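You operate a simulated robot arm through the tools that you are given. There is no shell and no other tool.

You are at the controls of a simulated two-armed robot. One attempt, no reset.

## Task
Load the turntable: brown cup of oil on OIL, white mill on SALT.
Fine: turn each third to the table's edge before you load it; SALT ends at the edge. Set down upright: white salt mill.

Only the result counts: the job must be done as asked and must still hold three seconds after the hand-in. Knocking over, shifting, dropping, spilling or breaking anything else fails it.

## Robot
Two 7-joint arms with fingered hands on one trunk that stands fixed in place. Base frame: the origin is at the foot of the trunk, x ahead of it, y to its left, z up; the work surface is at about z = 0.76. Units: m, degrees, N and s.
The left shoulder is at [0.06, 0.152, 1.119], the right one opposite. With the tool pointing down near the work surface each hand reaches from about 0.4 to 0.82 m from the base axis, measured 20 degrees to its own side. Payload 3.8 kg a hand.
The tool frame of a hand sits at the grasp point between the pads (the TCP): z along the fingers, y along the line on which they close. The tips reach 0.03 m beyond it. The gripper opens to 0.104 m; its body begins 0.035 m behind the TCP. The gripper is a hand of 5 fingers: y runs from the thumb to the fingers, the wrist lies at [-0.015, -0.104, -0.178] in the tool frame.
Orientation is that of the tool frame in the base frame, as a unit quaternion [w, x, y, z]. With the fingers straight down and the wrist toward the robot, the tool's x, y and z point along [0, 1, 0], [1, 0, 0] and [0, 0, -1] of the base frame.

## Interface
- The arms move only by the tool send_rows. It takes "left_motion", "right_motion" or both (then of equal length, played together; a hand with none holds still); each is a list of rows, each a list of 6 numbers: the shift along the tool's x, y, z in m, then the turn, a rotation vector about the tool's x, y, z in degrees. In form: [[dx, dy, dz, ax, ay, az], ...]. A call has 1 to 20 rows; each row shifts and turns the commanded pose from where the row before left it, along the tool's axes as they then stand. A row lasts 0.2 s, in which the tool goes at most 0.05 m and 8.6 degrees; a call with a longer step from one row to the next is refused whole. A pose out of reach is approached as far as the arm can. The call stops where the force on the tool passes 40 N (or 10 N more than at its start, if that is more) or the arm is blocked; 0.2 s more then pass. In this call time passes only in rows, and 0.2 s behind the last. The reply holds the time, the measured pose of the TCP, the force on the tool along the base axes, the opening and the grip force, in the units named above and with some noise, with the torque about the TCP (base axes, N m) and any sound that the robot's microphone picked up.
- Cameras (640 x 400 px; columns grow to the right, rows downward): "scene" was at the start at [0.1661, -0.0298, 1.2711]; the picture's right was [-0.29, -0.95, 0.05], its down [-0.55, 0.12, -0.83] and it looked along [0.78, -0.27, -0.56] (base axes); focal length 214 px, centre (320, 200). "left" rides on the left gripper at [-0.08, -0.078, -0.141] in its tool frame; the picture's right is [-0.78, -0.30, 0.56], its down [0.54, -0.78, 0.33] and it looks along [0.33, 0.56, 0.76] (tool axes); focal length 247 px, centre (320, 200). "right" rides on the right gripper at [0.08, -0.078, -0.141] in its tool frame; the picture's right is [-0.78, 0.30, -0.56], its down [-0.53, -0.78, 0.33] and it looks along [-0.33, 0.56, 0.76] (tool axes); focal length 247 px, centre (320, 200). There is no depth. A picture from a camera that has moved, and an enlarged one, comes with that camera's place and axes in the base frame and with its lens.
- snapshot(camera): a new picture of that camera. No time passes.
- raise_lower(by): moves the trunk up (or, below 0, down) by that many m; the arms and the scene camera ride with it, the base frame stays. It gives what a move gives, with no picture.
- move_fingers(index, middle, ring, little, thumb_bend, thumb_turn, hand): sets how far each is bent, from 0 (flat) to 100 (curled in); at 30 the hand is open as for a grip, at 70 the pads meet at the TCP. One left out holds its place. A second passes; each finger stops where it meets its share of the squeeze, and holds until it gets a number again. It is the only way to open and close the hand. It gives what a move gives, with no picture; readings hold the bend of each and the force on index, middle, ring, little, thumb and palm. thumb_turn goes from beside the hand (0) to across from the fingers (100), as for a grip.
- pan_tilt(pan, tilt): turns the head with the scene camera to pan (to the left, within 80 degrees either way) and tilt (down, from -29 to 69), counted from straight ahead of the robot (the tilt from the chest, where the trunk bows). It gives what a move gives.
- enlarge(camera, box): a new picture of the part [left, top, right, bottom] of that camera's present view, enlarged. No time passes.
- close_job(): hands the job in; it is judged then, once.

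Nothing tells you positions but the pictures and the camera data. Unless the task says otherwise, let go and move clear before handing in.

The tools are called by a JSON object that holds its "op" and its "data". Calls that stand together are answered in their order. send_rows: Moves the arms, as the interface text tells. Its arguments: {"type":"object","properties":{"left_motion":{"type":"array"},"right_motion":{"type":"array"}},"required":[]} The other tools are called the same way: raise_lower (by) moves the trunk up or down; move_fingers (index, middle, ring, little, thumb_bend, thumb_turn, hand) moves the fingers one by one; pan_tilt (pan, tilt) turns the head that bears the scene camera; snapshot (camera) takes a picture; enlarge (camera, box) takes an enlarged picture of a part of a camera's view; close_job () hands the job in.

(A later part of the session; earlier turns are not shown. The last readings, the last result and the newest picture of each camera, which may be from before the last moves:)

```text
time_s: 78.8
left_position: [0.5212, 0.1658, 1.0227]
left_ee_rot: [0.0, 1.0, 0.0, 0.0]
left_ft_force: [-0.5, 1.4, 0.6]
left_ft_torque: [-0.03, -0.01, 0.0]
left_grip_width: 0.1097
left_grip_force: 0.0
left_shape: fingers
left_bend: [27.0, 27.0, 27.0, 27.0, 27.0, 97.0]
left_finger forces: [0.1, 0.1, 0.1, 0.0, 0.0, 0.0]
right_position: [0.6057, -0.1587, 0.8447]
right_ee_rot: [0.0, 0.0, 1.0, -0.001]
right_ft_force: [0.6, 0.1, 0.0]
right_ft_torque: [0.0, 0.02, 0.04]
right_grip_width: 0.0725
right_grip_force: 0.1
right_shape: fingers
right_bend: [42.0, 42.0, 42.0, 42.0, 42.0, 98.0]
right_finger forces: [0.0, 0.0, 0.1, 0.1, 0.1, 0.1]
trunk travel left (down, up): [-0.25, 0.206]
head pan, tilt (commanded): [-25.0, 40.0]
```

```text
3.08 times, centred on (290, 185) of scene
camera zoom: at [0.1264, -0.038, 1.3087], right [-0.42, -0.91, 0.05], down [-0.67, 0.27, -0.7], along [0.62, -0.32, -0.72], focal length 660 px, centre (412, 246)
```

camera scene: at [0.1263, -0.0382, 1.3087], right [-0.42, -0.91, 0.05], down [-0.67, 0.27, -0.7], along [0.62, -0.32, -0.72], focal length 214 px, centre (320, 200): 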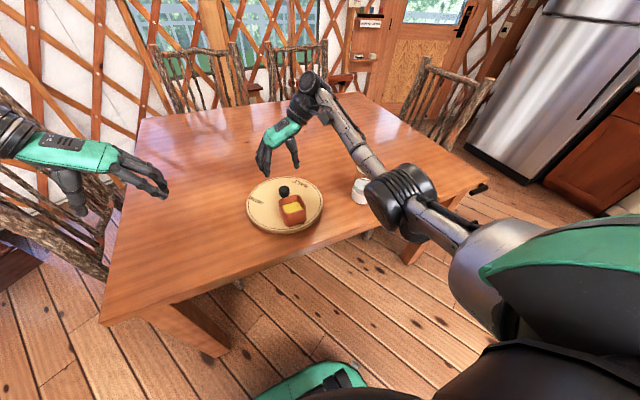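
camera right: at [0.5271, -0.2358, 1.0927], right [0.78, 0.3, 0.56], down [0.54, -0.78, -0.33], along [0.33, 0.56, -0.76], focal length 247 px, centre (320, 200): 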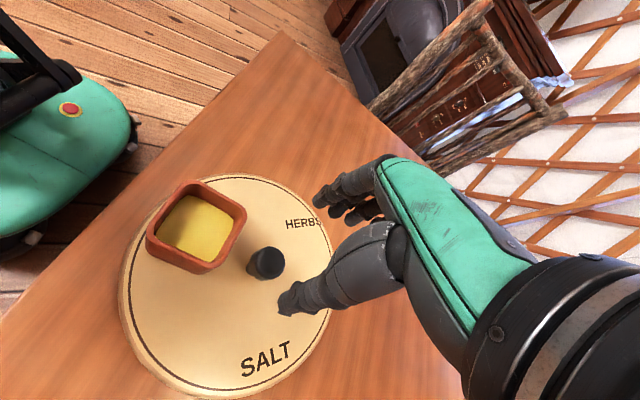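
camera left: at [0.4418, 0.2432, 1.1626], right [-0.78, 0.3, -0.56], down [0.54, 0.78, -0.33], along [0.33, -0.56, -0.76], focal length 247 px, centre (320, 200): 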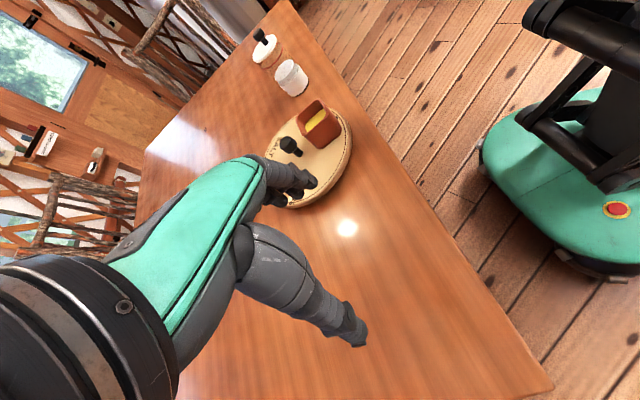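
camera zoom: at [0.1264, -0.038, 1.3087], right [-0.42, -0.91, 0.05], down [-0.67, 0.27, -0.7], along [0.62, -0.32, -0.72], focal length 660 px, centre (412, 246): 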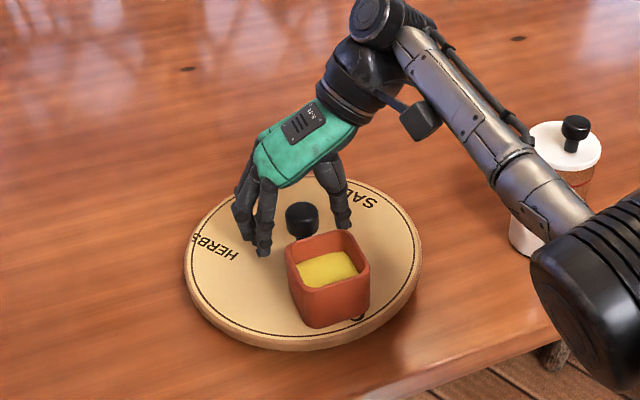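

The hand is around the knob with clear space to the cup. I'll grip with thumb, index and middle only.

{"op": "move_fingers", "data": {"hand": "right", "index": 70, "middle": 70, "thumb_bend": 70}}

{"op": "enlarge", "data": {"camera": "right", "box": [200, 140, 400, 340]}}

{"op": "enlarge", "data": {"camera": "scene", "box": [230, 120, 350, 250]}}

```text
time_s: 79.8
left_position: [0.5216, 0.1662, 1.0225]
left_ee_rot: [0.0, 1.0, 0.001, 0.0]
left_ft_force: [-0.5, -0.2, -0.7]
left_ft_torque: [0.01, -0.03, 0.02]
left_grip_width: 0.1098
left_grip_force: 0.1
left_shape: fingers
left_bend: [27.0, 27.0, 27.0, 27.0, 27.0, 97.0]
left_finger forces: [0.1, 0.0, 0.0, 0.0, 0.0, 0.0]
right_position: [0.6064, -0.1576, 0.8451]
right_ee_rot: [-0.001, 0.0, 1.0, 0.0]
right_ft_force: [1.2, 2.1, 0.0]
right_ft_torque: [0.02, 0.01, 0.02]
right_grip_width: 0.0229
right_grip_force: 8.2
right_shape: fingers
right_bend: [63.0, 66.0, 42.0, 42.0, 62.0, 97.0]
right_finger forces: [4.7, 4.4, 0.0, 0.0, 7.3, 0.1]
trunk travel left (down, up): [-0.25, 0.206]
head pan, tilt (commanded): [-25.0, 40.0]
```

```text
2.00 times, centred on (300, 240) of right
camera zoom: at [0.5264, -0.2349, 0.987], right [0.78, 0.3, 0.56], down [0.53, -0.78, -0.33], along [0.33, 0.56, -0.76], focal length 494 px, centre (360, 120)
```

zoom: 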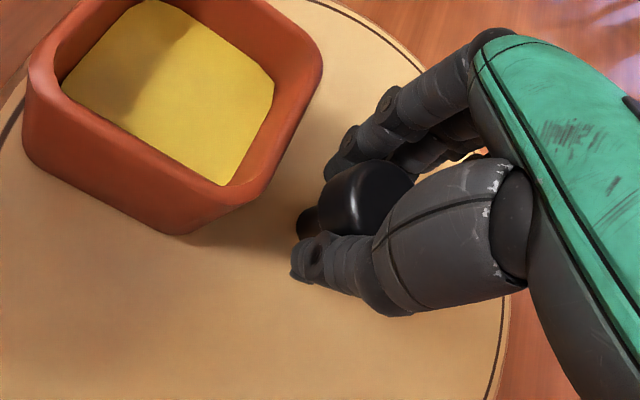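

```text
3.08 times, centred on (290, 185) of scene
camera zoom: at [0.1267, -0.0377, 1.3087], right [-0.42, -0.91, 0.05], down [-0.67, 0.27, -0.7], along [0.62, -0.32, -0.72], focal length 660 px, centre (412, 246)
```

zoom: 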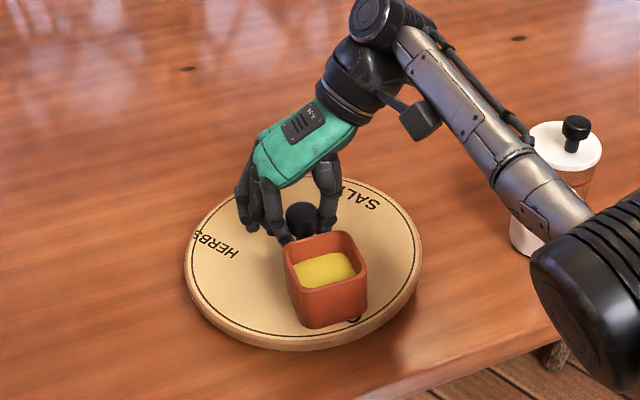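

The grip is the same as last time. I'll turn slowly clockwise with gentle starts and stops.

{"op": "send_rows", "data": {"right_motion": [[0, 0.0002, 0, 0, 0, 1], [0, 0.0002, 0, 0, 0, 2], [0, 0.0002, 0, 0, 0, 3], [0, 0.0002, 0, 0, 0, 4], [0, 0.0002, 0, 0, 0, 4], [0, 0.0002, 0, 0, 0, 4], [0, 0.0002, 0, 0, 0, 4], [0, 0.0002, 0, 0, 0, 4], [0, 0.0002, 0, 0, 0, 4], [0, 0.0002, 0, 0, 0, 3], [0, 0, 0, 0, 0, 2], [0, 0, 0, 0, 0, 1], [0, 0, 0, 0, 0, 0]]}}

{"op": "enlarge", "data": {"camera": "scene", "box": [230, 120, 350, 250]}}

{"op": "snapshot", "data": {"camera": "right"}}

```text
time_s: 82.7
left_position: [0.5195, 0.1659, 1.022]
left_ee_rot: [0.0, 1.0, 0.0, 0.0]
left_ft_force: [0.0, -0.3, -0.6]
left_ft_torque: [-0.02, -0.04, 0.0]
left_grip_width: 0.1098
left_grip_force: 0.1
left_shape: fingers
left_bend: [27.0, 27.0, 27.0, 27.0, 27.0, 97.0]
left_finger forces: [0.0, 0.0, 0.0, 0.1, 0.0, 0.1]
right_position: [0.6062, -0.1575, 0.8448]
right_ee_rot: [0.001, 0.31, 0.951, -0.001]
right_ft_force: [3.3, -1.5, 2.4]
right_ft_torque: [-0.02, -0.1, -0.01]
right_grip_width: 0.0224
right_grip_force: 9.0
right_shape: fingers
right_bend: [63.0, 66.0, 42.0, 42.0, 62.0, 97.0]
right_finger forces: [4.1, 5.6, 0.1, 0.0, 8.1, 0.1]
trunk travel left (down, up): [-0.25, 0.206]
head pan, tilt (commanded): [-25.0, 40.0]
```

```text
3.08 times, centred on (290, 185) of scene
camera zoom: at [0.1268, -0.0383, 1.3087], right [-0.42, -0.91, 0.05], down [-0.67, 0.27, -0.69], along [0.62, -0.32, -0.72], focal length 660 px, centre (412, 246)
```

zoom: 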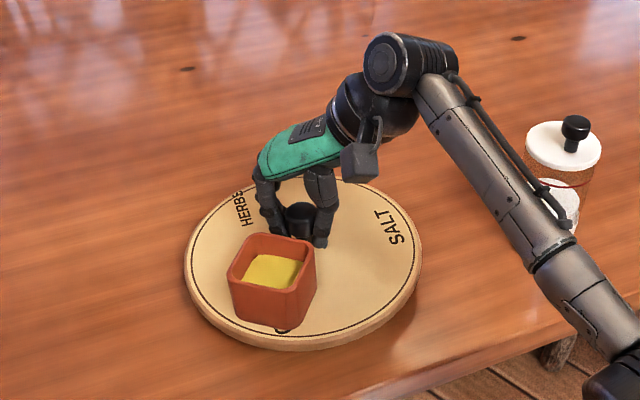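

```text
taken
camera right: at [0.4968, -0.1728, 0.9867], right [0.8, -0.22, 0.56], down [-0.03, -0.94, -0.33], along [0.6, 0.25, -0.76], focal length 247 px, centre (320, 200)
```

right: 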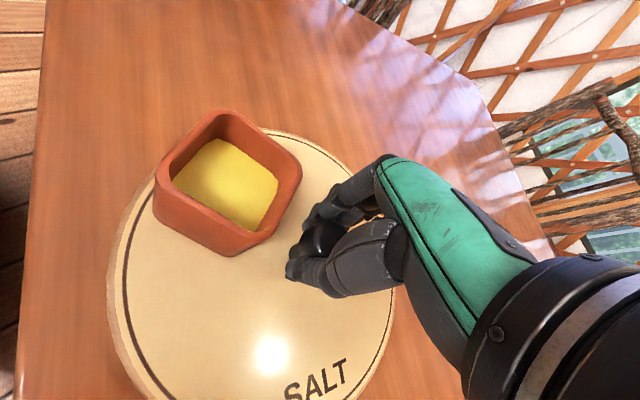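

The plate and cup turn smoothly with the hand, with low forces. I'll carry on.

{"op": "send_rows", "data": {"right_motion": [[0, 0.0002, 0, 0, 0, 1], [0, 0.0002, 0, 0, 0, 2], [0, 0.0002, 0, 0, 0, 3], [0, 0.0002, 0, 0, 0, 4], [0, 0.0002, 0, 0, 0, 4], [0, 0.0002, 0, 0, 0, 4], [0, 0.0002, 0, 0, 0, 4], [0, 0.0002, 0, 0, 0, 4], [0, 0.0002, 0, 0, 0, 4], [0, 0.0002, 0, 0, 0, 4], [0, 0, 0, 0, 0, 4], [0, 0, 0, 0, 0, 4], [0, 0, 0, 0, 0, 3], [0, 0, 0, 0, 0, 2], [0, 0, 0, 0, 0, 1], [0, 0, 0, 0, 0, 0]]}}

{"op": "enlarge", "data": {"camera": "scene", "box": [230, 120, 350, 250]}}

{"op": "snapshot", "data": {"camera": "right"}}

```text
time_s: 86.0
left_position: [0.5213, 0.1657, 1.0217]
left_ee_rot: [0.0, 1.0, 0.0, -0.001]
left_ft_force: [-0.2, -0.4, -0.2]
left_ft_torque: [-0.05, 0.0, 0.01]
left_grip_width: 0.1101
left_grip_force: 0.1
left_shape: fingers
left_bend: [27.0, 27.0, 27.0, 27.0, 27.0, 97.0]
left_finger forces: [0.0, 0.0, 0.0, 0.1, 0.0, 0.0]
right_position: [0.6084, -0.1558, 0.8444]
right_ee_rot: [0.0, 0.67, 0.743, -0.001]
right_ft_force: [3.6, -2.2, 1.3]
right_ft_torque: [-0.03, -0.11, 0.01]
right_grip_width: 0.0202
right_grip_force: 8.5
right_shape: fingers
right_bend: [64.0, 65.0, 42.0, 42.0, 63.0, 97.0]
right_finger forces: [4.6, 7.0, 0.0, 0.0, 5.4, 0.0]
trunk travel left (down, up): [-0.25, 0.206]
head pan, tilt (commanded): [-25.0, 40.0]
```

```text
3.08 times, centred on (290, 185) of scene
camera zoom: at [0.1269, -0.0383, 1.3087], right [-0.42, -0.91, 0.05], down [-0.67, 0.27, -0.69], along [0.62, -0.32, -0.72], focal length 660 px, centre (412, 246)
```

zoom: 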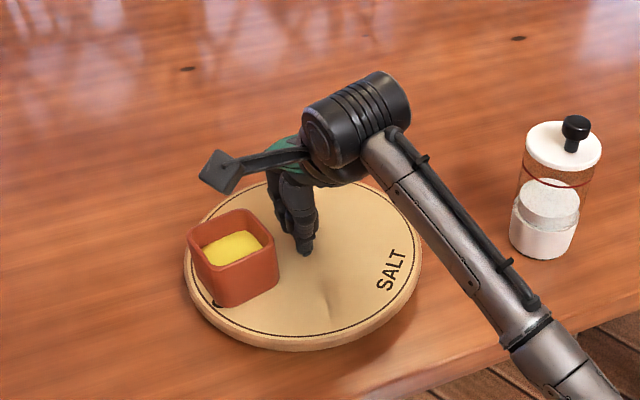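

```text
taken
camera right: at [0.5228, -0.0844, 0.9869], right [0.38, -0.74, 0.56], down [-0.72, -0.61, -0.33], along [0.59, -0.27, -0.76], focal length 247 px, centre (320, 200)
```

right: 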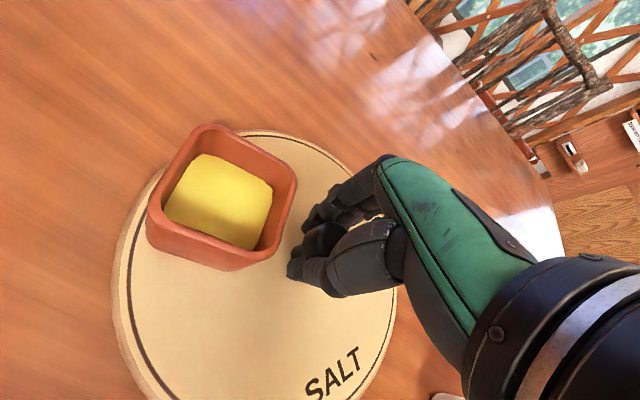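

The plate has turned about 80° with the cup riding steadily. About 45° remains to bring SALT to the edge.

{"op": "send_rows", "data": {"right_motion": [[0, 0.0002, 0, 0, 0, 1], [0, 0.0002, 0, 0, 0, 2], [0, 0.0002, 0, 0, 0, 3], [0, 0.0002, 0, 0, 0, 4], [0, 0.0002, 0, 0, 0, 4], [0, 0, 0, 0, 0, 4], [0, 0, 0, 0, 0, 4], [0, 0, 0, 0, 0, 4], [0, 0, 0, 0, 0, 4], [0, 0, 0, 0, 0, 4], [0, 0, 0, 0, 0, 3], [0, 0, 0, 0, 0, 3], [0, 0, 0, 0, 0, 2], [0, 0, 0, 0, 0, 1], [0, 0, 0, 0, 0, 0]]}}

{"op": "enlarge", "data": {"camera": "scene", "box": [230, 120, 350, 250]}}

{"op": "snapshot", "data": {"camera": "right"}}

{"op": "snapshot", "data": {"camera": "scene"}}

```text
time_s: 89.2
left_position: [0.5206, 0.1657, 1.0214]
left_ee_rot: [0.0, 1.0, 0.0, 0.001]
left_ft_force: [-0.6, 0.7, 0.4]
left_ft_torque: [0.02, 0.04, 0.04]
left_grip_width: 0.1098
left_grip_force: 0.1
left_shape: fingers
left_bend: [27.0, 27.0, 27.0, 27.0, 27.0, 97.0]
left_finger forces: [0.1, 0.1, 0.0, 0.0, 0.1, 0.1]
right_position: [0.6085, -0.1571, 0.844]
right_ee_rot: [0.0, 0.895, 0.446, 0.0]
right_ft_force: [4.7, -8.4, 4.1]
right_ft_torque: [-0.28, -0.16, 0.05]
right_grip_width: 0.0192
right_grip_force: 9.3
right_shape: fingers
right_bend: [63.0, 64.0, 42.0, 42.0, 64.0, 97.0]
right_finger forces: [5.6, 8.7, 0.1, 0.1, 4.3, 0.0]
trunk travel left (down, up): [-0.25, 0.206]
head pan, tilt (commanded): [-25.0, 40.0]
```

```text
3.08 times, centred on (290, 185) of scene
camera zoom: at [0.1265, -0.0392, 1.3087], right [-0.42, -0.91, 0.05], down [-0.67, 0.27, -0.69], along [0.62, -0.32, -0.72], focal length 660 px, centre (412, 246)
```

zoom: 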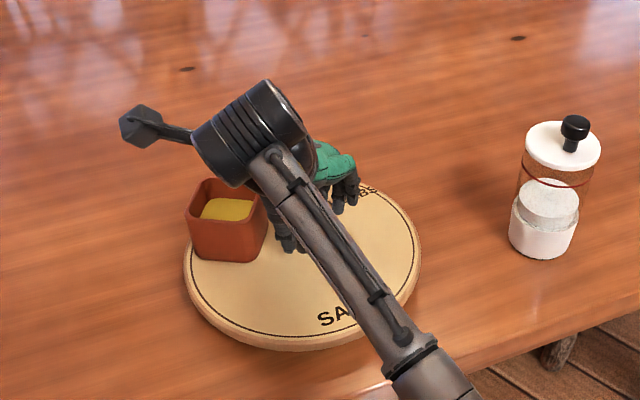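

```text
taken
camera right: at [0.5956, -0.0459, 0.9865], right [-0.23, -0.8, 0.56], down [-0.94, 0.04, -0.33], along [0.24, -0.6, -0.76], focal length 247 px, centre (320, 200)
```

right: 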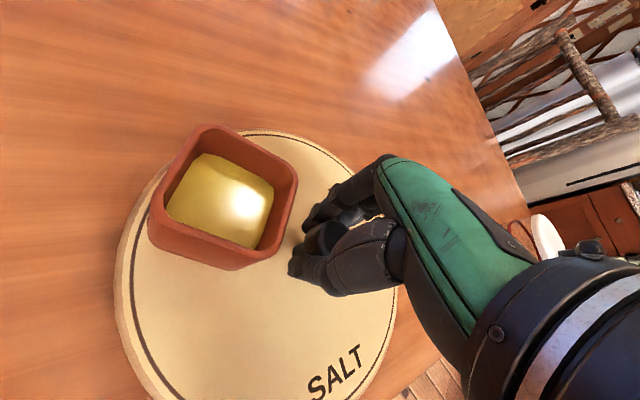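

```text
taken
camera scene: at [0.1265, -0.0392, 1.3087], right [-0.42, -0.91, 0.05], down [-0.67, 0.27, -0.69], along [0.62, -0.32, -0.72], focal length 214 px, centre (320, 200)
```

scene: 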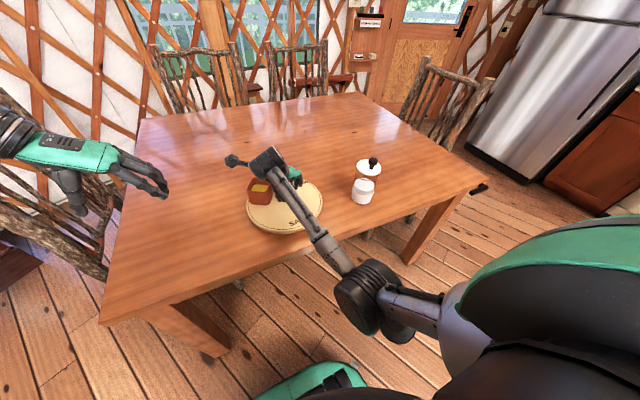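

SALT is at about -173°. I'll add 4 more degrees and ease the side force off.

{"op": "send_rows", "data": {"right_motion": [[-0.0003, 0.0005, 0, 0, 0, 1], [-0.0003, 0.0005, 0, 0, 0, 2], [0, 0, 0, 0, 0, 1], [0, 0, 0, 0, 0, 0]]}}

{"op": "snapshot", "data": {"camera": "right"}}

{"op": "enlarge", "data": {"camera": "right", "box": [220, 140, 420, 340]}}

```text
time_s: 90.2
left_position: [0.5204, 0.1678, 1.0227]
left_ee_rot: [0.0, 1.0, 0.0, -0.001]
left_ft_force: [-0.1, 0.3, 0.7]
left_ft_torque: [0.0, 0.02, 0.0]
left_grip_width: 0.11
left_grip_force: 0.1
left_shape: fingers
left_bend: [27.0, 27.0, 27.0, 27.0, 27.0, 97.0]
left_finger forces: [0.0, 0.1, 0.0, 0.0, 0.1, 0.0]
right_position: [0.6094, -0.1583, 0.8448]
right_ee_rot: [-0.001, 0.91, 0.415, -0.001]
right_ft_force: [7.1, -3.6, 3.4]
right_ft_torque: [-0.17, -0.18, 0.12]
right_grip_width: 0.0195
right_grip_force: 9.1
right_shape: fingers
right_bend: [63.0, 64.0, 42.0, 42.0, 64.0, 98.0]
right_finger forces: [7.0, 7.5, 0.0, 0.1, 4.7, 0.1]
trunk travel left (down, up): [-0.25, 0.206]
head pan, tilt (commanded): [-25.0, 40.0]
```

```text
taken
camera right: at [0.6034, -0.0454, 0.9867], right [-0.29, -0.78, 0.56], down [-0.94, 0.11, -0.33], along [0.2, -0.62, -0.76], focal length 247 px, centre (320, 200)
```

right: 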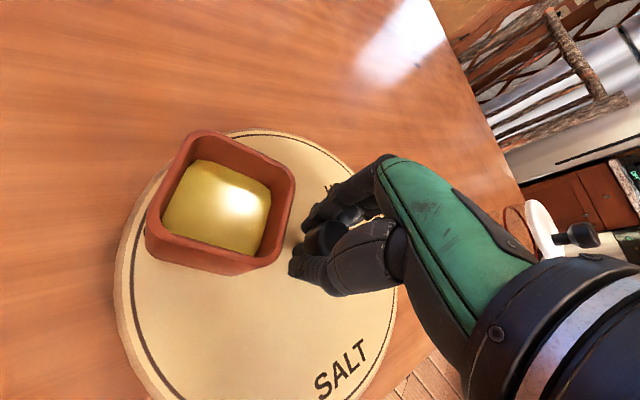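

```text
2.00 times, centred on (320, 240) of right
camera zoom: at [0.6034, -0.0454, 0.9867], right [-0.29, -0.78, 0.56], down [-0.94, 0.11, -0.33], along [0.2, -0.62, -0.76], focal length 494 px, centre (320, 120)
```

zoom: 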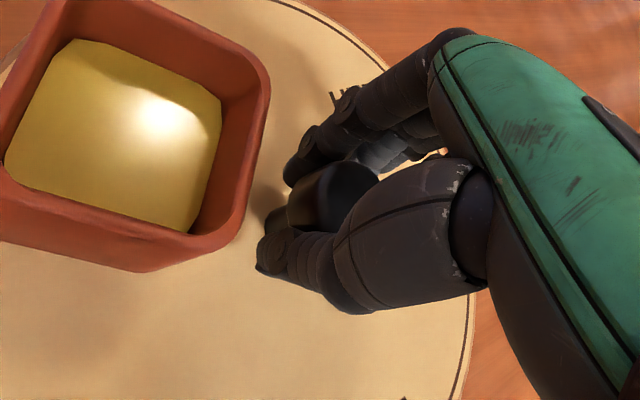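

SALT is at the near edge, within about 7°. I'll release the knob carefully.

{"op": "move_fingers", "data": {"hand": "right", "index": 46, "middle": 46, "thumb_bend": 46}}

{"op": "enlarge", "data": {"camera": "right", "box": [220, 140, 420, 340]}}

```text
time_s: 91.2
left_position: [0.5209, 0.1675, 1.0225]
left_ee_rot: [0.0, 1.0, 0.0, 0.0]
left_ft_force: [0.1, -0.7, -0.3]
left_ft_torque: [0.02, 0.0, 0.0]
left_grip_width: 0.1099
left_grip_force: 0.1
left_shape: fingers
left_bend: [27.0, 27.0, 27.0, 27.0, 27.0, 97.0]
left_finger forces: [0.0, 0.0, 0.1, 0.0, 0.1, 0.0]
right_position: [0.608, -0.1573, 0.8448]
right_ee_rot: [0.0, 0.91, 0.415, 0.0]
right_ft_force: [-1.2, 0.4, -0.7]
right_ft_torque: [0.01, -0.01, -0.01]
right_grip_width: 0.0621
right_grip_force: 0.1
right_shape: fingers
right_bend: [46.0, 46.0, 42.0, 42.0, 46.0, 98.0]
right_finger forces: [0.0, 0.0, 0.0, 0.0, 0.1, 0.0]
trunk travel left (down, up): [-0.25, 0.206]
head pan, tilt (commanded): [-25.0, 40.0]
```

```text
2.00 times, centred on (320, 240) of right
camera zoom: at [0.6028, -0.0454, 0.9869], right [-0.29, -0.78, 0.56], down [-0.94, 0.11, -0.33], along [0.2, -0.62, -0.76], focal length 494 px, centre (320, 120)
```

zoom: 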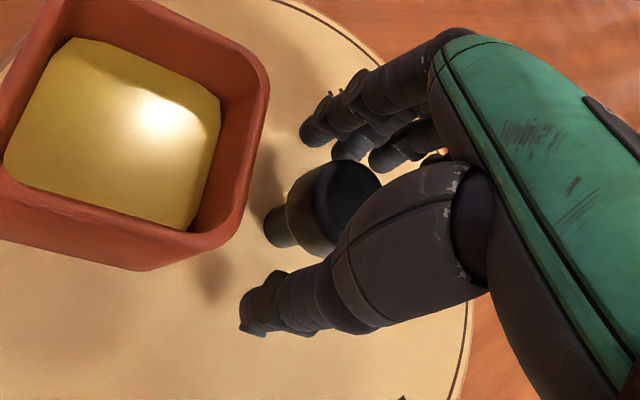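

The fingers are clear of both the knob and the cup. I'll rise straight up and check the plate.

{"op": "send_rows", "data": {"right_motion": [[0, 0, -0.015, 0, 0, 0], [0, 0, -0.025, 0, 0, 0], [0, 0, -0.03, 0, 0, 0], [0, 0, -0.035, 0, 0, 0], [0, 0, -0.035, 0, 0, 0], [0, 0, -0.035, 0, 0, 0], [0, 0, -0.025, 0, 0, 0], [0, 0, 0, 0, 0, 0]]}}

{"op": "snapshot", "data": {"camera": "right"}}

{"op": "snapshot", "data": {"camera": "scene"}}

```text
time_s: 93.0
left_position: [0.5214, 0.166, 1.023]
left_ee_rot: [0.0, 1.0, 0.001, 0.001]
left_ft_force: [-1.0, 0.6, -0.6]
left_ft_torque: [0.01, 0.02, 0.01]
left_grip_width: 0.11
left_grip_force: 0.0
left_shape: fingers
left_bend: [27.0, 27.0, 27.0, 27.0, 27.0, 97.0]
left_finger forces: [0.0, 0.1, 0.1, 0.0, 0.0, 0.0]
right_position: [0.6113, -0.1558, 1.0438]
right_ee_rot: [-0.001, 0.91, 0.414, -0.001]
right_ft_force: [-0.4, 0.2, 0.5]
right_ft_torque: [-0.03, -0.01, 0.03]
right_grip_width: 0.0621
right_grip_force: 0.0
right_shape: fingers
right_bend: [46.0, 46.0, 42.0, 42.0, 46.0, 98.0]
right_finger forces: [0.1, 0.0, 0.1, 0.1, 0.0, 0.0]
trunk travel left (down, up): [-0.25, 0.206]
head pan, tilt (commanded): [-25.0, 40.0]
```

```text
taken
camera right: at [0.6059, -0.0448, 1.1858], right [-0.29, -0.78, 0.56], down [-0.94, 0.11, -0.33], along [0.2, -0.62, -0.76], focal length 247 px, centre (320, 200)
```

right: 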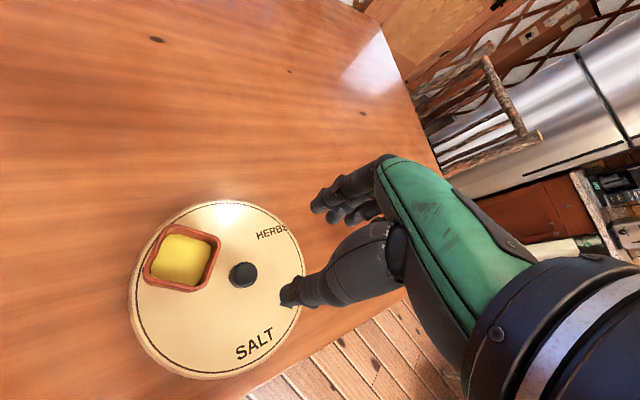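

```text
taken
camera scene: at [0.1265, -0.0382, 1.3087], right [-0.42, -0.91, 0.05], down [-0.67, 0.27, -0.7], along [0.62, -0.32, -0.72], focal length 214 px, centre (320, 200)
```

scene: 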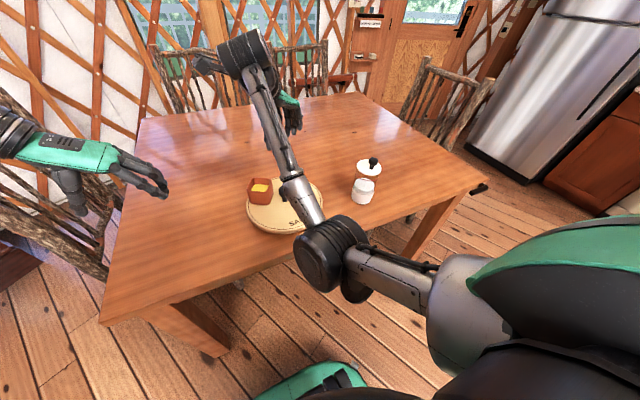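

The cup stands upright on OIL, now at about 60°, and SALT faces the near edge at about -174°. I'll turn the right hand to 0° and move it above the mill to measure it.

{"op": "send_rows", "data": {"right_motion": [[0, 0, -0.01, 0, 0, -8.2], [0, 0, -0.01, 0, 0, -8.2], [0, 0, -0.01, 0, 0, -8.2], [0, 0, -0.01, 0, 0, -8.2], [0, 0, -0.01, 0, 0, -8.2], [-0.033, -0.0113, -0.003, 0, 0, 0], [-0.033, -0.0113, -0.003, 0, 0, 0], [-0.033, -0.0113, -0.003, 0, 0, 0], [-0.033, -0.0113, -0.003, 0, 0, 0], [-0.033, -0.0113, -0.003, 0, 0, 0], [-0.033, -0.0113, -0.003, 0, 0, 0], [-0.033, -0.0113, -0.003, 0, 0, 0], [-0.033, -0.0113, -0.003, 0, 0, 0], [0, 0, 0, 0, 0, 0]]}}

{"op": "snapshot", "data": {"camera": "right"}}

{"op": "snapshot", "data": {"camera": "scene"}}

```text
time_s: 96.0
left_position: [0.521, 0.1661, 1.0224]
left_ee_rot: [0.0, 1.0, -0.001, 0.0]
left_ft_force: [0.4, 1.1, 0.1]
left_ft_torque: [0.0, 0.0, 0.02]
left_grip_width: 0.1099
left_grip_force: 0.1
left_shape: fingers
left_bend: [27.0, 27.0, 27.0, 27.0, 27.0, 97.0]
left_finger forces: [0.0, 0.0, 0.0, 0.1, 0.0, 0.0]
right_position: [0.5197, -0.4223, 1.1184]
right_ee_rot: [-0.001, 0.707, 0.707, -0.001]
right_ft_force: [-0.6, -0.2, -0.4]
right_ft_torque: [0.01, 0.01, 0.02]
right_grip_width: 0.0621
right_grip_force: 0.1
right_shape: fingers
right_bend: [46.0, 46.0, 42.0, 42.0, 46.0, 98.0]
right_finger forces: [0.0, 0.0, 0.0, 0.1, 0.1, 0.0]
trunk travel left (down, up): [-0.25, 0.206]
head pan, tilt (commanded): [-25.0, 40.0]
```

```text
taken
camera right: at [0.4427, -0.3411, 1.2617], right [0.3, -0.78, 0.56], down [-0.78, -0.54, -0.33], along [0.56, -0.33, -0.76], focal length 247 px, centre (320, 200)
```

right: 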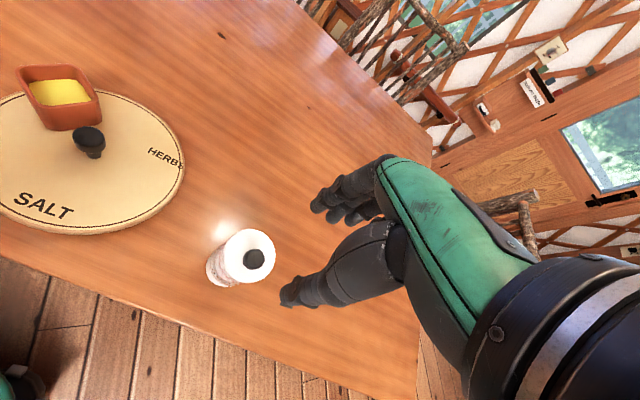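

```text
taken
camera scene: at [0.1264, -0.0377, 1.3087], right [-0.42, -0.91, 0.05], down [-0.67, 0.27, -0.7], along [0.62, -0.32, -0.72], focal length 214 px, centre (320, 200)
```

scene: 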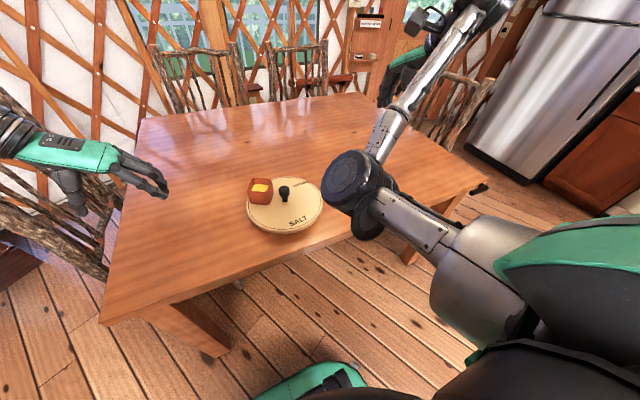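

The mill is in clear view from above. I'll enlarge it to measure its centre and width.

{"op": "enlarge", "data": {"camera": "right", "box": [180, 200, 300, 310]}}

```text
3.64 times, centred on (240, 255) of right
camera zoom: at [0.4427, -0.3411, 1.2617], right [0.3, -0.78, 0.56], down [-0.78, -0.54, -0.33], along [0.56, -0.33, -0.76], focal length 898 px, centre (611, 0)
```

zoom: 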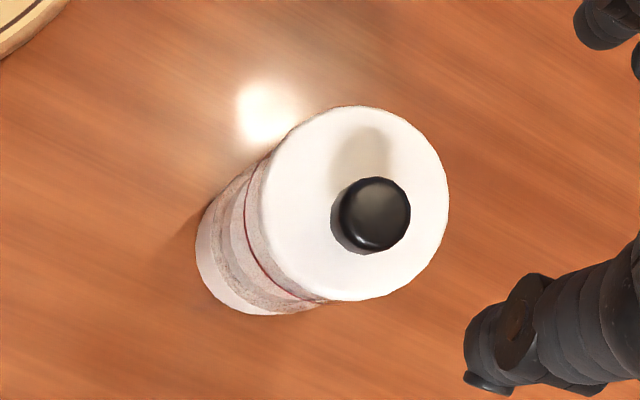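

The mill stands at about (0.550, -0.424). Its lid is about 75 mm across with its top at z 0.90, and the small knob reaches z 0.935. I'll open the right hand wide and come down to just above it.

{"op": "move_fingers", "data": {"hand": "right", "index": 24, "middle": 24, "ring": 24, "little": 24, "thumb_bend": 24}}

{"op": "send_rows", "data": {"right_motion": [[0.001, 0.0103, 0.01, 0, 0, 0], [0.001, 0.0103, 0.02, 0, 0, 0], [0.001, 0.0103, 0.03, 0, 0, 0], [0, 0, 0.03, 0, 0, 0], [0, 0, 0.028, 0, 0, 0], [0, 0, 0.015, 0, 0, 0], [0, 0, 0, 0, 0, 0]]}}

{"op": "snapshot", "data": {"camera": "right"}}

{"op": "snapshot", "data": {"camera": "scene"}}

{"op": "snapshot", "data": {"camera": "left"}}

```text
time_s: 97.0
left_position: [0.5224, 0.1655, 1.021]
left_ee_rot: [0.0, 1.0, 0.001, 0.0]
left_ft_force: [0.1, 0.4, -0.1]
left_ft_torque: [0.02, -0.06, -0.01]
left_grip_width: 0.1098
left_grip_force: 0.1
left_shape: fingers
left_bend: [27.0, 27.0, 27.0, 27.0, 27.0, 97.0]
left_finger forces: [0.1, 0.0, 0.0, 0.0, 0.0, 0.0]
right_position: [0.5201, -0.4219, 1.1192]
right_ee_rot: [0.0, 0.707, 0.707, 0.0]
right_ft_force: [-0.2, 0.0, 0.7]
right_ft_torque: [0.0, 0.03, -0.03]
right_grip_width: 0.1163
right_grip_force: 0.1
right_shape: fingers
right_bend: [24.0, 24.0, 24.0, 24.0, 24.0, 98.0]
right_finger forces: [0.0, 0.0, 0.0, 0.0, 0.0, 0.1]
trunk travel left (down, up): [-0.25, 0.206]
head pan, tilt (commanded): [-25.0, 40.0]
```

```text
time_s: 98.7
left_position: [0.5199, 0.1657, 1.0226]
left_ee_rot: [0.0, 1.0, 0.001, 0.0]
left_ft_force: [-0.2, -0.5, 0.6]
left_ft_torque: [-0.01, 0.0, -0.03]
left_grip_width: 0.1099
left_grip_force: 0.1
left_shape: fingers
left_bend: [27.0, 27.0, 27.0, 27.0, 27.0, 97.0]
left_finger forces: [0.0, 0.1, 0.1, 0.0, 0.1, 0.0]
right_position: [0.5497, -0.4191, 0.9847]
right_ee_rot: [-0.001, 0.708, 0.707, 0.0]
right_ft_force: [0.8, 0.2, -1.4]
right_ft_torque: [-0.04, 0.03, -0.01]
right_grip_width: 0.1163
right_grip_force: 0.1
right_shape: fingers
right_bend: [24.0, 24.0, 24.0, 24.0, 24.0, 98.0]
right_finger forces: [0.0, 0.0, 0.0, 0.0, 0.0, 0.0]
trunk travel left (down, up): [-0.25, 0.206]
head pan, tilt (commanded): [-25.0, 40.0]
```

```text
taken
camera right: at [0.4734, -0.338, 1.128], right [0.3, -0.78, 0.56], down [-0.78, -0.53, -0.33], along [0.56, -0.33, -0.76], focal length 247 px, centre (320, 200)
```

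right: 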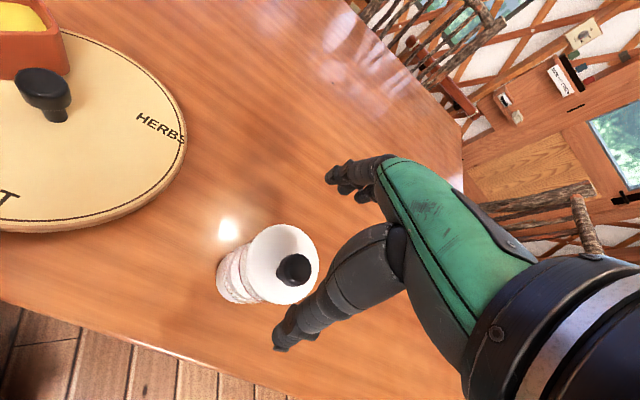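

```text
taken
camera scene: at [0.1263, -0.0379, 1.3087], right [-0.42, -0.91, 0.05], down [-0.67, 0.27, -0.7], along [0.62, -0.32, -0.72], focal length 214 px, centre (320, 200)
```

scene: 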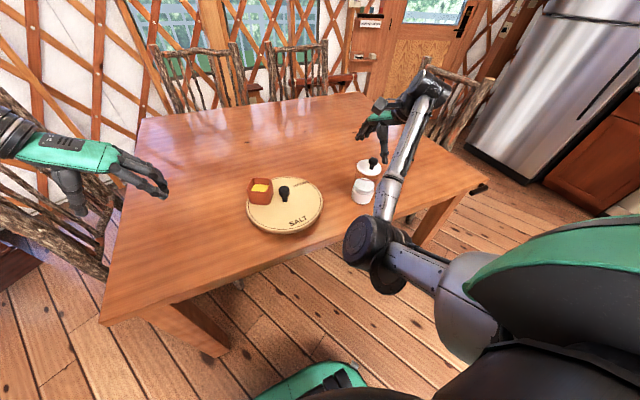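

```text
taken
camera left: at [0.4417, 0.2433, 1.1626], right [-0.78, 0.3, -0.56], down [0.54, 0.78, -0.33], along [0.33, -0.56, -0.76], focal length 247 px, centre (320, 200)
```

left: 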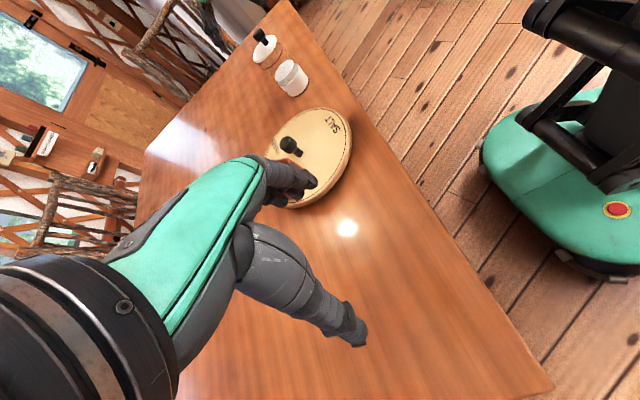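

The mill's axis is near (0.5515, -0.425), midway between thumb and fingers. I'll come down to where the fingertips just pass the lid's top, and look.

{"op": "send_rows", "data": {"right_motion": [[-0.0005, 0.002, 0.015, 0, 0, 0], [0, 0, 0.02, 0, 0, 0], [0, 0, 0.015, 0, 0, 0], [0, 0, 0, 0, 0, 0]]}}

{"op": "enlarge", "data": {"camera": "right", "box": [220, 140, 420, 360]}}

{"op": "enlarge", "data": {"camera": "scene", "box": [330, 80, 440, 220]}}

```text
time_s: 99.7
left_position: [0.5201, 0.1667, 1.0216]
left_ee_rot: [0.0, 1.0, 0.0, 0.0]
left_ft_force: [0.4, 0.1, -0.1]
left_ft_torque: [0.01, 0.02, 0.0]
left_grip_width: 0.1101
left_grip_force: 0.1
left_shape: fingers
left_bend: [27.0, 27.0, 27.0, 27.0, 27.0, 97.0]
left_finger forces: [0.0, 0.0, 0.0, 0.0, 0.0, 0.0]
right_position: [0.5522, -0.4191, 0.936]
right_ee_rot: [0.001, 0.707, 0.707, -0.001]
right_ft_force: [-0.1, 0.6, -0.2]
right_ft_torque: [-0.01, 0.0, 0.0]
right_grip_width: 0.1166
right_grip_force: 0.1
right_shape: fingers
right_bend: [24.0, 24.0, 24.0, 24.0, 24.0, 98.0]
right_finger forces: [0.0, 0.0, 0.0, 0.1, 0.1, 0.0]
trunk travel left (down, up): [-0.25, 0.206]
head pan, tilt (commanded): [-25.0, 40.0]
```

```text
1.82 times, centred on (320, 250) of right
camera zoom: at [0.475, -0.339, 1.078], right [0.3, -0.78, 0.56], down [-0.78, -0.53, -0.33], along [0.56, -0.33, -0.76], focal length 449 px, centre (320, 109)
```

zoom: 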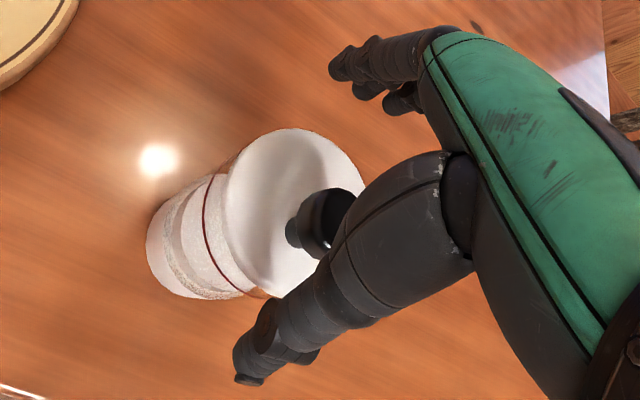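

```text
2.86 times, centred on (385, 150) of scene
camera zoom: at [0.1264, -0.038, 1.3087], right [-0.42, -0.91, 0.05], down [-0.67, 0.27, -0.7], along [0.62, -0.32, -0.72], focal length 613 px, centre (134, 343)
```

zoom: 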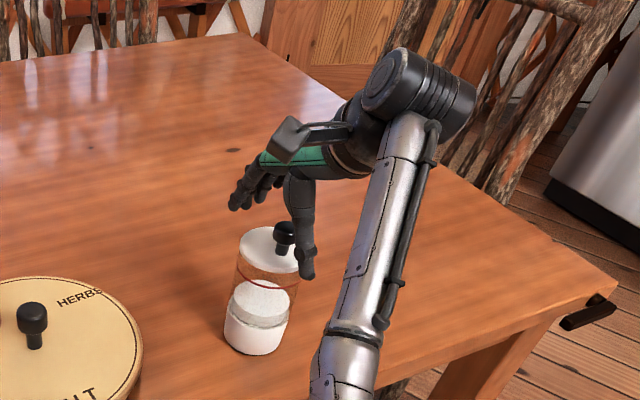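

Thumb and fingers straddle the lid. I'll shift 3 mm toward the thumb side and go down slowly, watching that the mill's knob doesn't touch the palm.

{"op": "send_rows", "data": {"right_motion": [[0, -0.003, 0.005, 0, 0, 0], [0, 0, 0.008, 0, 0, 0], [0, 0, 0.008, 0, 0, 0], [0, 0, 0.005, 0, 0, 0], [0, 0, 0, 0, 0, 0]]}}

{"op": "enlarge", "data": {"camera": "right", "box": [220, 140, 420, 360]}}

{"op": "enlarge", "data": {"camera": "scene", "box": [350, 110, 420, 210]}}

```text
time_s: 100.8
left_position: [0.5199, 0.1666, 1.0227]
left_ee_rot: [0.001, 1.0, 0.0, 0.001]
left_ft_force: [-0.3, -0.1, -0.9]
left_ft_torque: [0.01, 0.01, 0.01]
left_grip_width: 0.1098
left_grip_force: 0.1
left_shape: fingers
left_bend: [27.0, 27.0, 27.0, 27.0, 27.0, 97.0]
left_finger forces: [0.0, 0.1, 0.0, 0.0, 0.0, 0.0]
right_position: [0.5468, -0.4201, 0.9097]
right_ee_rot: [0.0, 0.707, 0.707, -0.001]
right_ft_force: [0.0, -0.4, -0.3]
right_ft_torque: [0.01, 0.02, 0.01]
right_grip_width: 0.1168
right_grip_force: 0.0
right_shape: fingers
right_bend: [24.0, 24.0, 24.0, 24.0, 24.0, 98.0]
right_finger forces: [0.0, 0.1, 0.0, 0.0, 0.0, 0.1]
trunk travel left (down, up): [-0.25, 0.206]
head pan, tilt (commanded): [-25.0, 40.0]
```

```text
1.82 times, centred on (320, 250) of right
camera zoom: at [0.4708, -0.3391, 1.0518], right [0.3, -0.78, 0.56], down [-0.78, -0.53, -0.33], along [0.56, -0.33, -0.76], focal length 449 px, centre (320, 109)
```

zoom: 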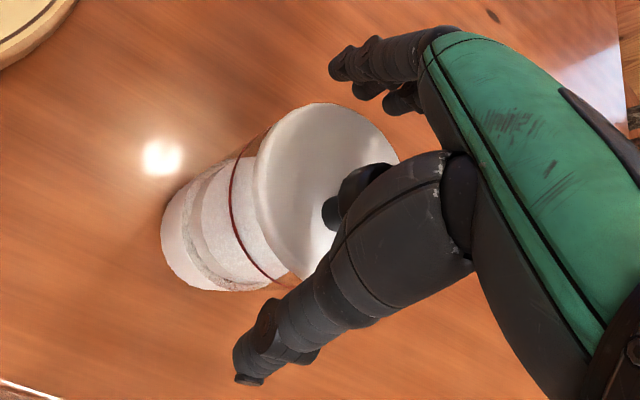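

```text
4.00 times, centred on (385, 160) of scene
camera zoom: at [0.1264, -0.038, 1.3087], right [-0.42, -0.91, 0.05], down [-0.67, 0.27, -0.7], along [0.62, -0.32, -0.72], focal length 858 px, centre (60, 360)
```

zoom: 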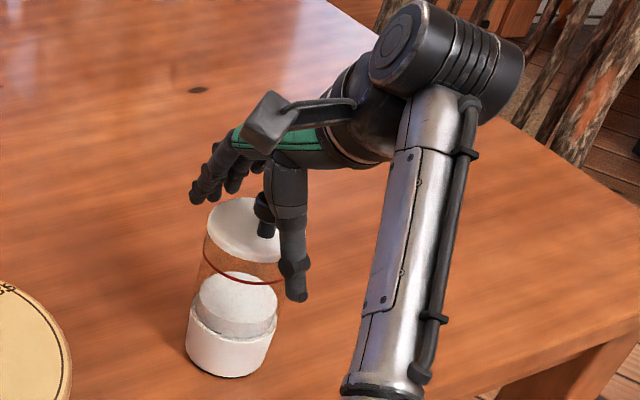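

Nothing is touching yet. I'll go down 6 mm more, then begin closing thumb, index and middle.

{"op": "send_rows", "data": {"right_motion": [[0, 0.001, 0.003, 0, 0, 0], [0, 0, 0.003, 0, 0, 0], [0, 0, 0, 0, 0, 0]]}}

{"op": "move_fingers", "data": {"hand": "right", "index": 36, "middle": 36, "ring": 34, "thumb_bend": 36}}

{"op": "enlarge", "data": {"camera": "right", "box": [220, 140, 420, 360]}}

{"op": "enlarge", "data": {"camera": "scene", "box": [350, 110, 420, 210]}}

```text
time_s: 101.7
left_position: [0.5213, 0.1656, 1.0225]
left_ee_rot: [0.001, 1.0, 0.0, 0.001]
left_ft_force: [-0.5, 0.3, 0.4]
left_ft_torque: [-0.01, 0.02, 0.0]
left_grip_width: 0.1099
left_grip_force: 0.1
left_shape: fingers
left_bend: [27.0, 27.0, 27.0, 27.0, 27.0, 97.0]
left_finger forces: [0.0, 0.0, 0.1, 0.0, 0.1, 0.0]
right_position: [0.5492, -0.4197, 0.9038]
right_ee_rot: [0.0, 0.707, 0.707, 0.0]
right_ft_force: [0.5, -0.4, 0.2]
right_ft_torque: [-0.01, -0.02, 0.01]
right_grip_width: 0.1167
right_grip_force: 0.0
right_shape: fingers
right_bend: [24.0, 24.0, 24.0, 24.0, 24.0, 98.0]
right_finger forces: [0.0, 0.1, 0.0, 0.0, 0.0, 0.1]
trunk travel left (down, up): [-0.25, 0.206]
head pan, tilt (commanded): [-25.0, 40.0]
```

```text
time_s: 102.7
left_position: [0.5222, 0.1662, 1.0219]
left_ee_rot: [0.0, 1.0, 0.0, 0.0]
left_ft_force: [0.0, 0.3, 0.1]
left_ft_torque: [-0.02, 0.0, -0.01]
left_grip_width: 0.1099
left_grip_force: 0.0
left_shape: fingers
left_bend: [27.0, 27.0, 27.0, 27.0, 27.0, 97.0]
left_finger forces: [0.1, 0.0, 0.0, 0.0, 0.0, 0.0]
right_position: [0.548, -0.4198, 0.904]
right_ee_rot: [0.0, 0.707, 0.707, 0.001]
right_ft_force: [0.4, -0.2, 0.4]
right_ft_torque: [-0.02, 0.03, -0.02]
right_grip_width: 0.0887
right_grip_force: 0.1
right_shape: fingers
right_bend: [36.0, 36.0, 34.0, 24.0, 36.0, 98.0]
right_finger forces: [0.0, 0.0, 0.0, 0.0, 0.1, 0.0]
trunk travel left (down, up): [-0.25, 0.206]
head pan, tilt (commanded): [-25.0, 40.0]
```

```text
1.82 times, centred on (320, 250) of right
camera zoom: at [0.4718, -0.3386, 1.0463], right [0.3, -0.78, 0.56], down [-0.78, -0.53, -0.33], along [0.56, -0.33, -0.76], focal length 449 px, centre (320, 109)
```

zoom: 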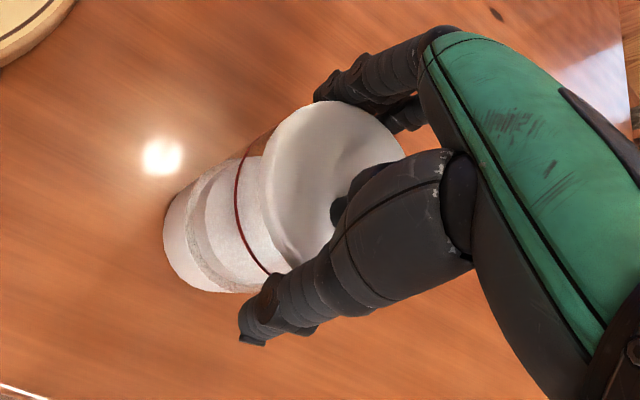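

```text
4.00 times, centred on (385, 160) of scene
camera zoom: at [0.1263, -0.0381, 1.3087], right [-0.42, -0.91, 0.05], down [-0.67, 0.27, -0.7], along [0.62, -0.32, -0.72], focal length 858 px, centre (60, 360)
```

zoom: 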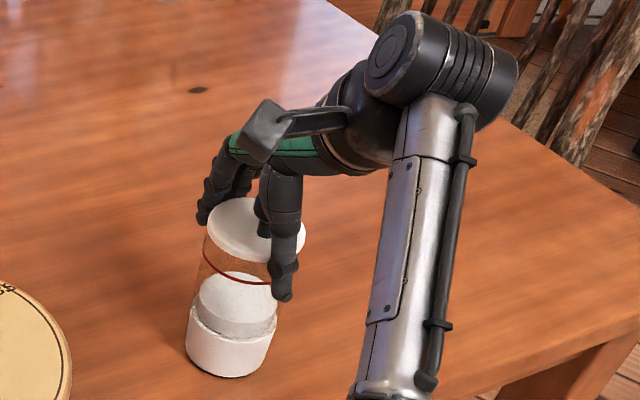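

I'll keep closing in small steps, since uneven pressure near the top could tip the mill.

{"op": "move_fingers", "data": {"hand": "right", "index": 39, "middle": 39, "thumb_bend": 39}}

{"op": "enlarge", "data": {"camera": "scene", "box": [350, 110, 420, 210]}}

```text
time_s: 103.7
left_position: [0.5215, 0.166, 1.0213]
left_ee_rot: [0.0, 1.0, 0.0, 0.0]
left_ft_force: [0.4, -0.4, 1.0]
left_ft_torque: [-0.03, 0.0, -0.03]
left_grip_width: 0.1099
left_grip_force: 0.0
left_shape: fingers
left_bend: [27.0, 27.0, 27.0, 27.0, 27.0, 97.0]
left_finger forces: [0.0, 0.0, 0.0, 0.0, 0.0, 0.1]
right_position: [0.5492, -0.42, 0.904]
right_ee_rot: [0.0, 0.707, 0.707, -0.001]
right_ft_force: [0.5, 0.1, 0.0]
right_ft_torque: [-0.01, 0.0, -0.02]
right_grip_width: 0.0817
right_grip_force: 0.2
right_shape: fingers
right_bend: [38.0, 39.0, 34.0, 24.0, 39.0, 98.0]
right_finger forces: [0.7, 0.0, 0.1, 0.0, 0.0, 0.0]
trunk travel left (down, up): [-0.25, 0.206]
head pan, tilt (commanded): [-25.0, 40.0]
```

```text
4.00 times, centred on (385, 160) of scene
camera zoom: at [0.1265, -0.0381, 1.3087], right [-0.42, -0.91, 0.05], down [-0.67, 0.27, -0.7], along [0.62, -0.32, -0.72], focal length 858 px, centre (60, 360)
```

zoom: 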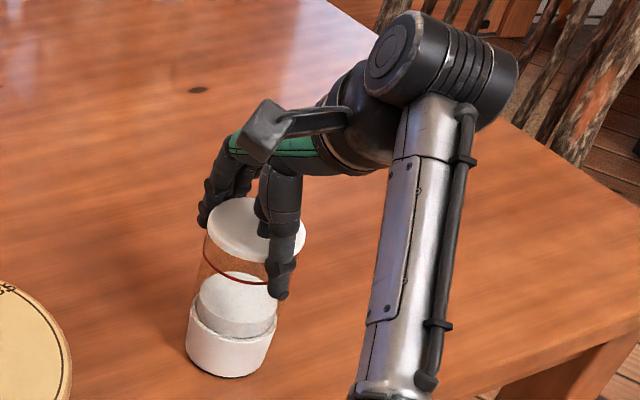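

The index touches first, so the hand is slightly off-centre. I'll shift it 2.5 mm toward the finger side and close further.

{"op": "send_rows", "data": {"right_motion": [[0, 0.0025, 0, 0, 0, 0], [0, 0, 0, 0, 0, 0]]}}

{"op": "move_fingers", "data": {"hand": "right", "index": 41, "middle": 43, "thumb_bend": 42}}

{"op": "enlarge", "data": {"camera": "scene", "box": [350, 110, 420, 210]}}

{"op": "enlarge", "data": {"camera": "right", "box": [220, 140, 420, 360]}}

```text
time_s: 104.2
left_position: [0.5212, 0.1662, 1.0221]
left_ee_rot: [0.0, 1.0, 0.0, 0.0]
left_ft_force: [0.0, 0.5, 0.0]
left_ft_torque: [0.01, 0.02, 0.01]
left_grip_width: 0.11
left_grip_force: 0.1
left_shape: fingers
left_bend: [27.0, 27.0, 27.0, 27.0, 27.0, 97.0]
left_finger forces: [0.1, 0.0, 0.0, 0.0, 0.1, 0.0]
right_position: [0.5509, -0.4192, 0.9031]
right_ee_rot: [0.0, 0.707, 0.707, 0.0]
right_ft_force: [-0.2, 0.6, 0.4]
right_ft_torque: [0.0, 0.04, 0.02]
right_grip_width: 0.0812
right_grip_force: 0.1
right_shape: fingers
right_bend: [39.0, 39.0, 34.0, 24.0, 39.0, 98.0]
right_finger forces: [0.0, 0.0, 0.1, 0.0, 0.3, 0.0]
trunk travel left (down, up): [-0.25, 0.206]
head pan, tilt (commanded): [-25.0, 40.0]
```

```text
time_s: 105.2
left_position: [0.5209, 0.1662, 1.0228]
left_ee_rot: [0.0, 1.0, 0.0, 0.0]
left_ft_force: [0.3, 0.6, 0.5]
left_ft_torque: [-0.02, -0.06, -0.02]
left_grip_width: 0.1099
left_grip_force: 0.1
left_shape: fingers
left_bend: [27.0, 27.0, 27.0, 27.0, 27.0, 97.0]
left_finger forces: [0.0, 0.0, 0.0, 0.1, 0.0, 0.0]
right_position: [0.552, -0.4189, 0.9031]
right_ee_rot: [0.0, 0.707, 0.707, 0.001]
right_ft_force: [0.0, -0.2, -0.8]
right_ft_torque: [-0.02, 0.0, 0.03]
right_grip_width: 0.0778
right_grip_force: 1.3
right_shape: fingers
right_bend: [40.0, 42.0, 34.0, 24.0, 40.0, 97.0]
right_finger forces: [0.4, 0.5, 0.1, 0.1, 1.7, 0.0]
trunk travel left (down, up): [-0.25, 0.206]
head pan, tilt (commanded): [-25.0, 40.0]
```

```text
4.00 times, centred on (385, 160) of scene
camera zoom: at [0.1262, -0.0381, 1.3087], right [-0.42, -0.91, 0.05], down [-0.67, 0.27, -0.7], along [0.62, -0.32, -0.72], focal length 858 px, centre (60, 360)
```

zoom: 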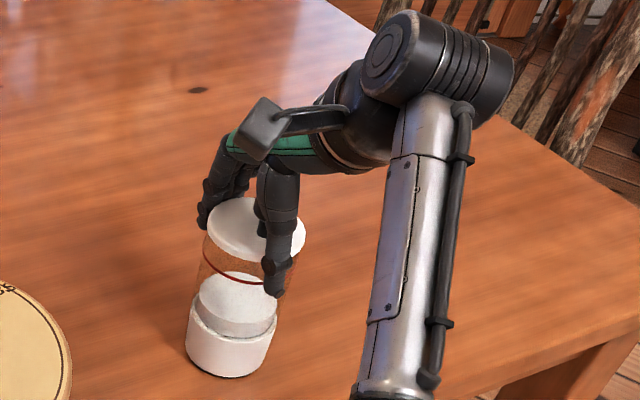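

```text
1.82 times, centred on (320, 250) of right
camera zoom: at [0.4742, -0.3382, 1.046], right [0.3, -0.78, 0.56], down [-0.78, -0.53, -0.33], along [0.56, -0.33, -0.76], focal length 449 px, centre (320, 109)
```

zoom: 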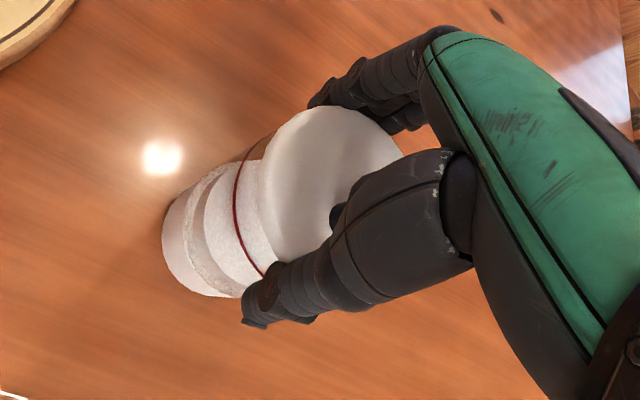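

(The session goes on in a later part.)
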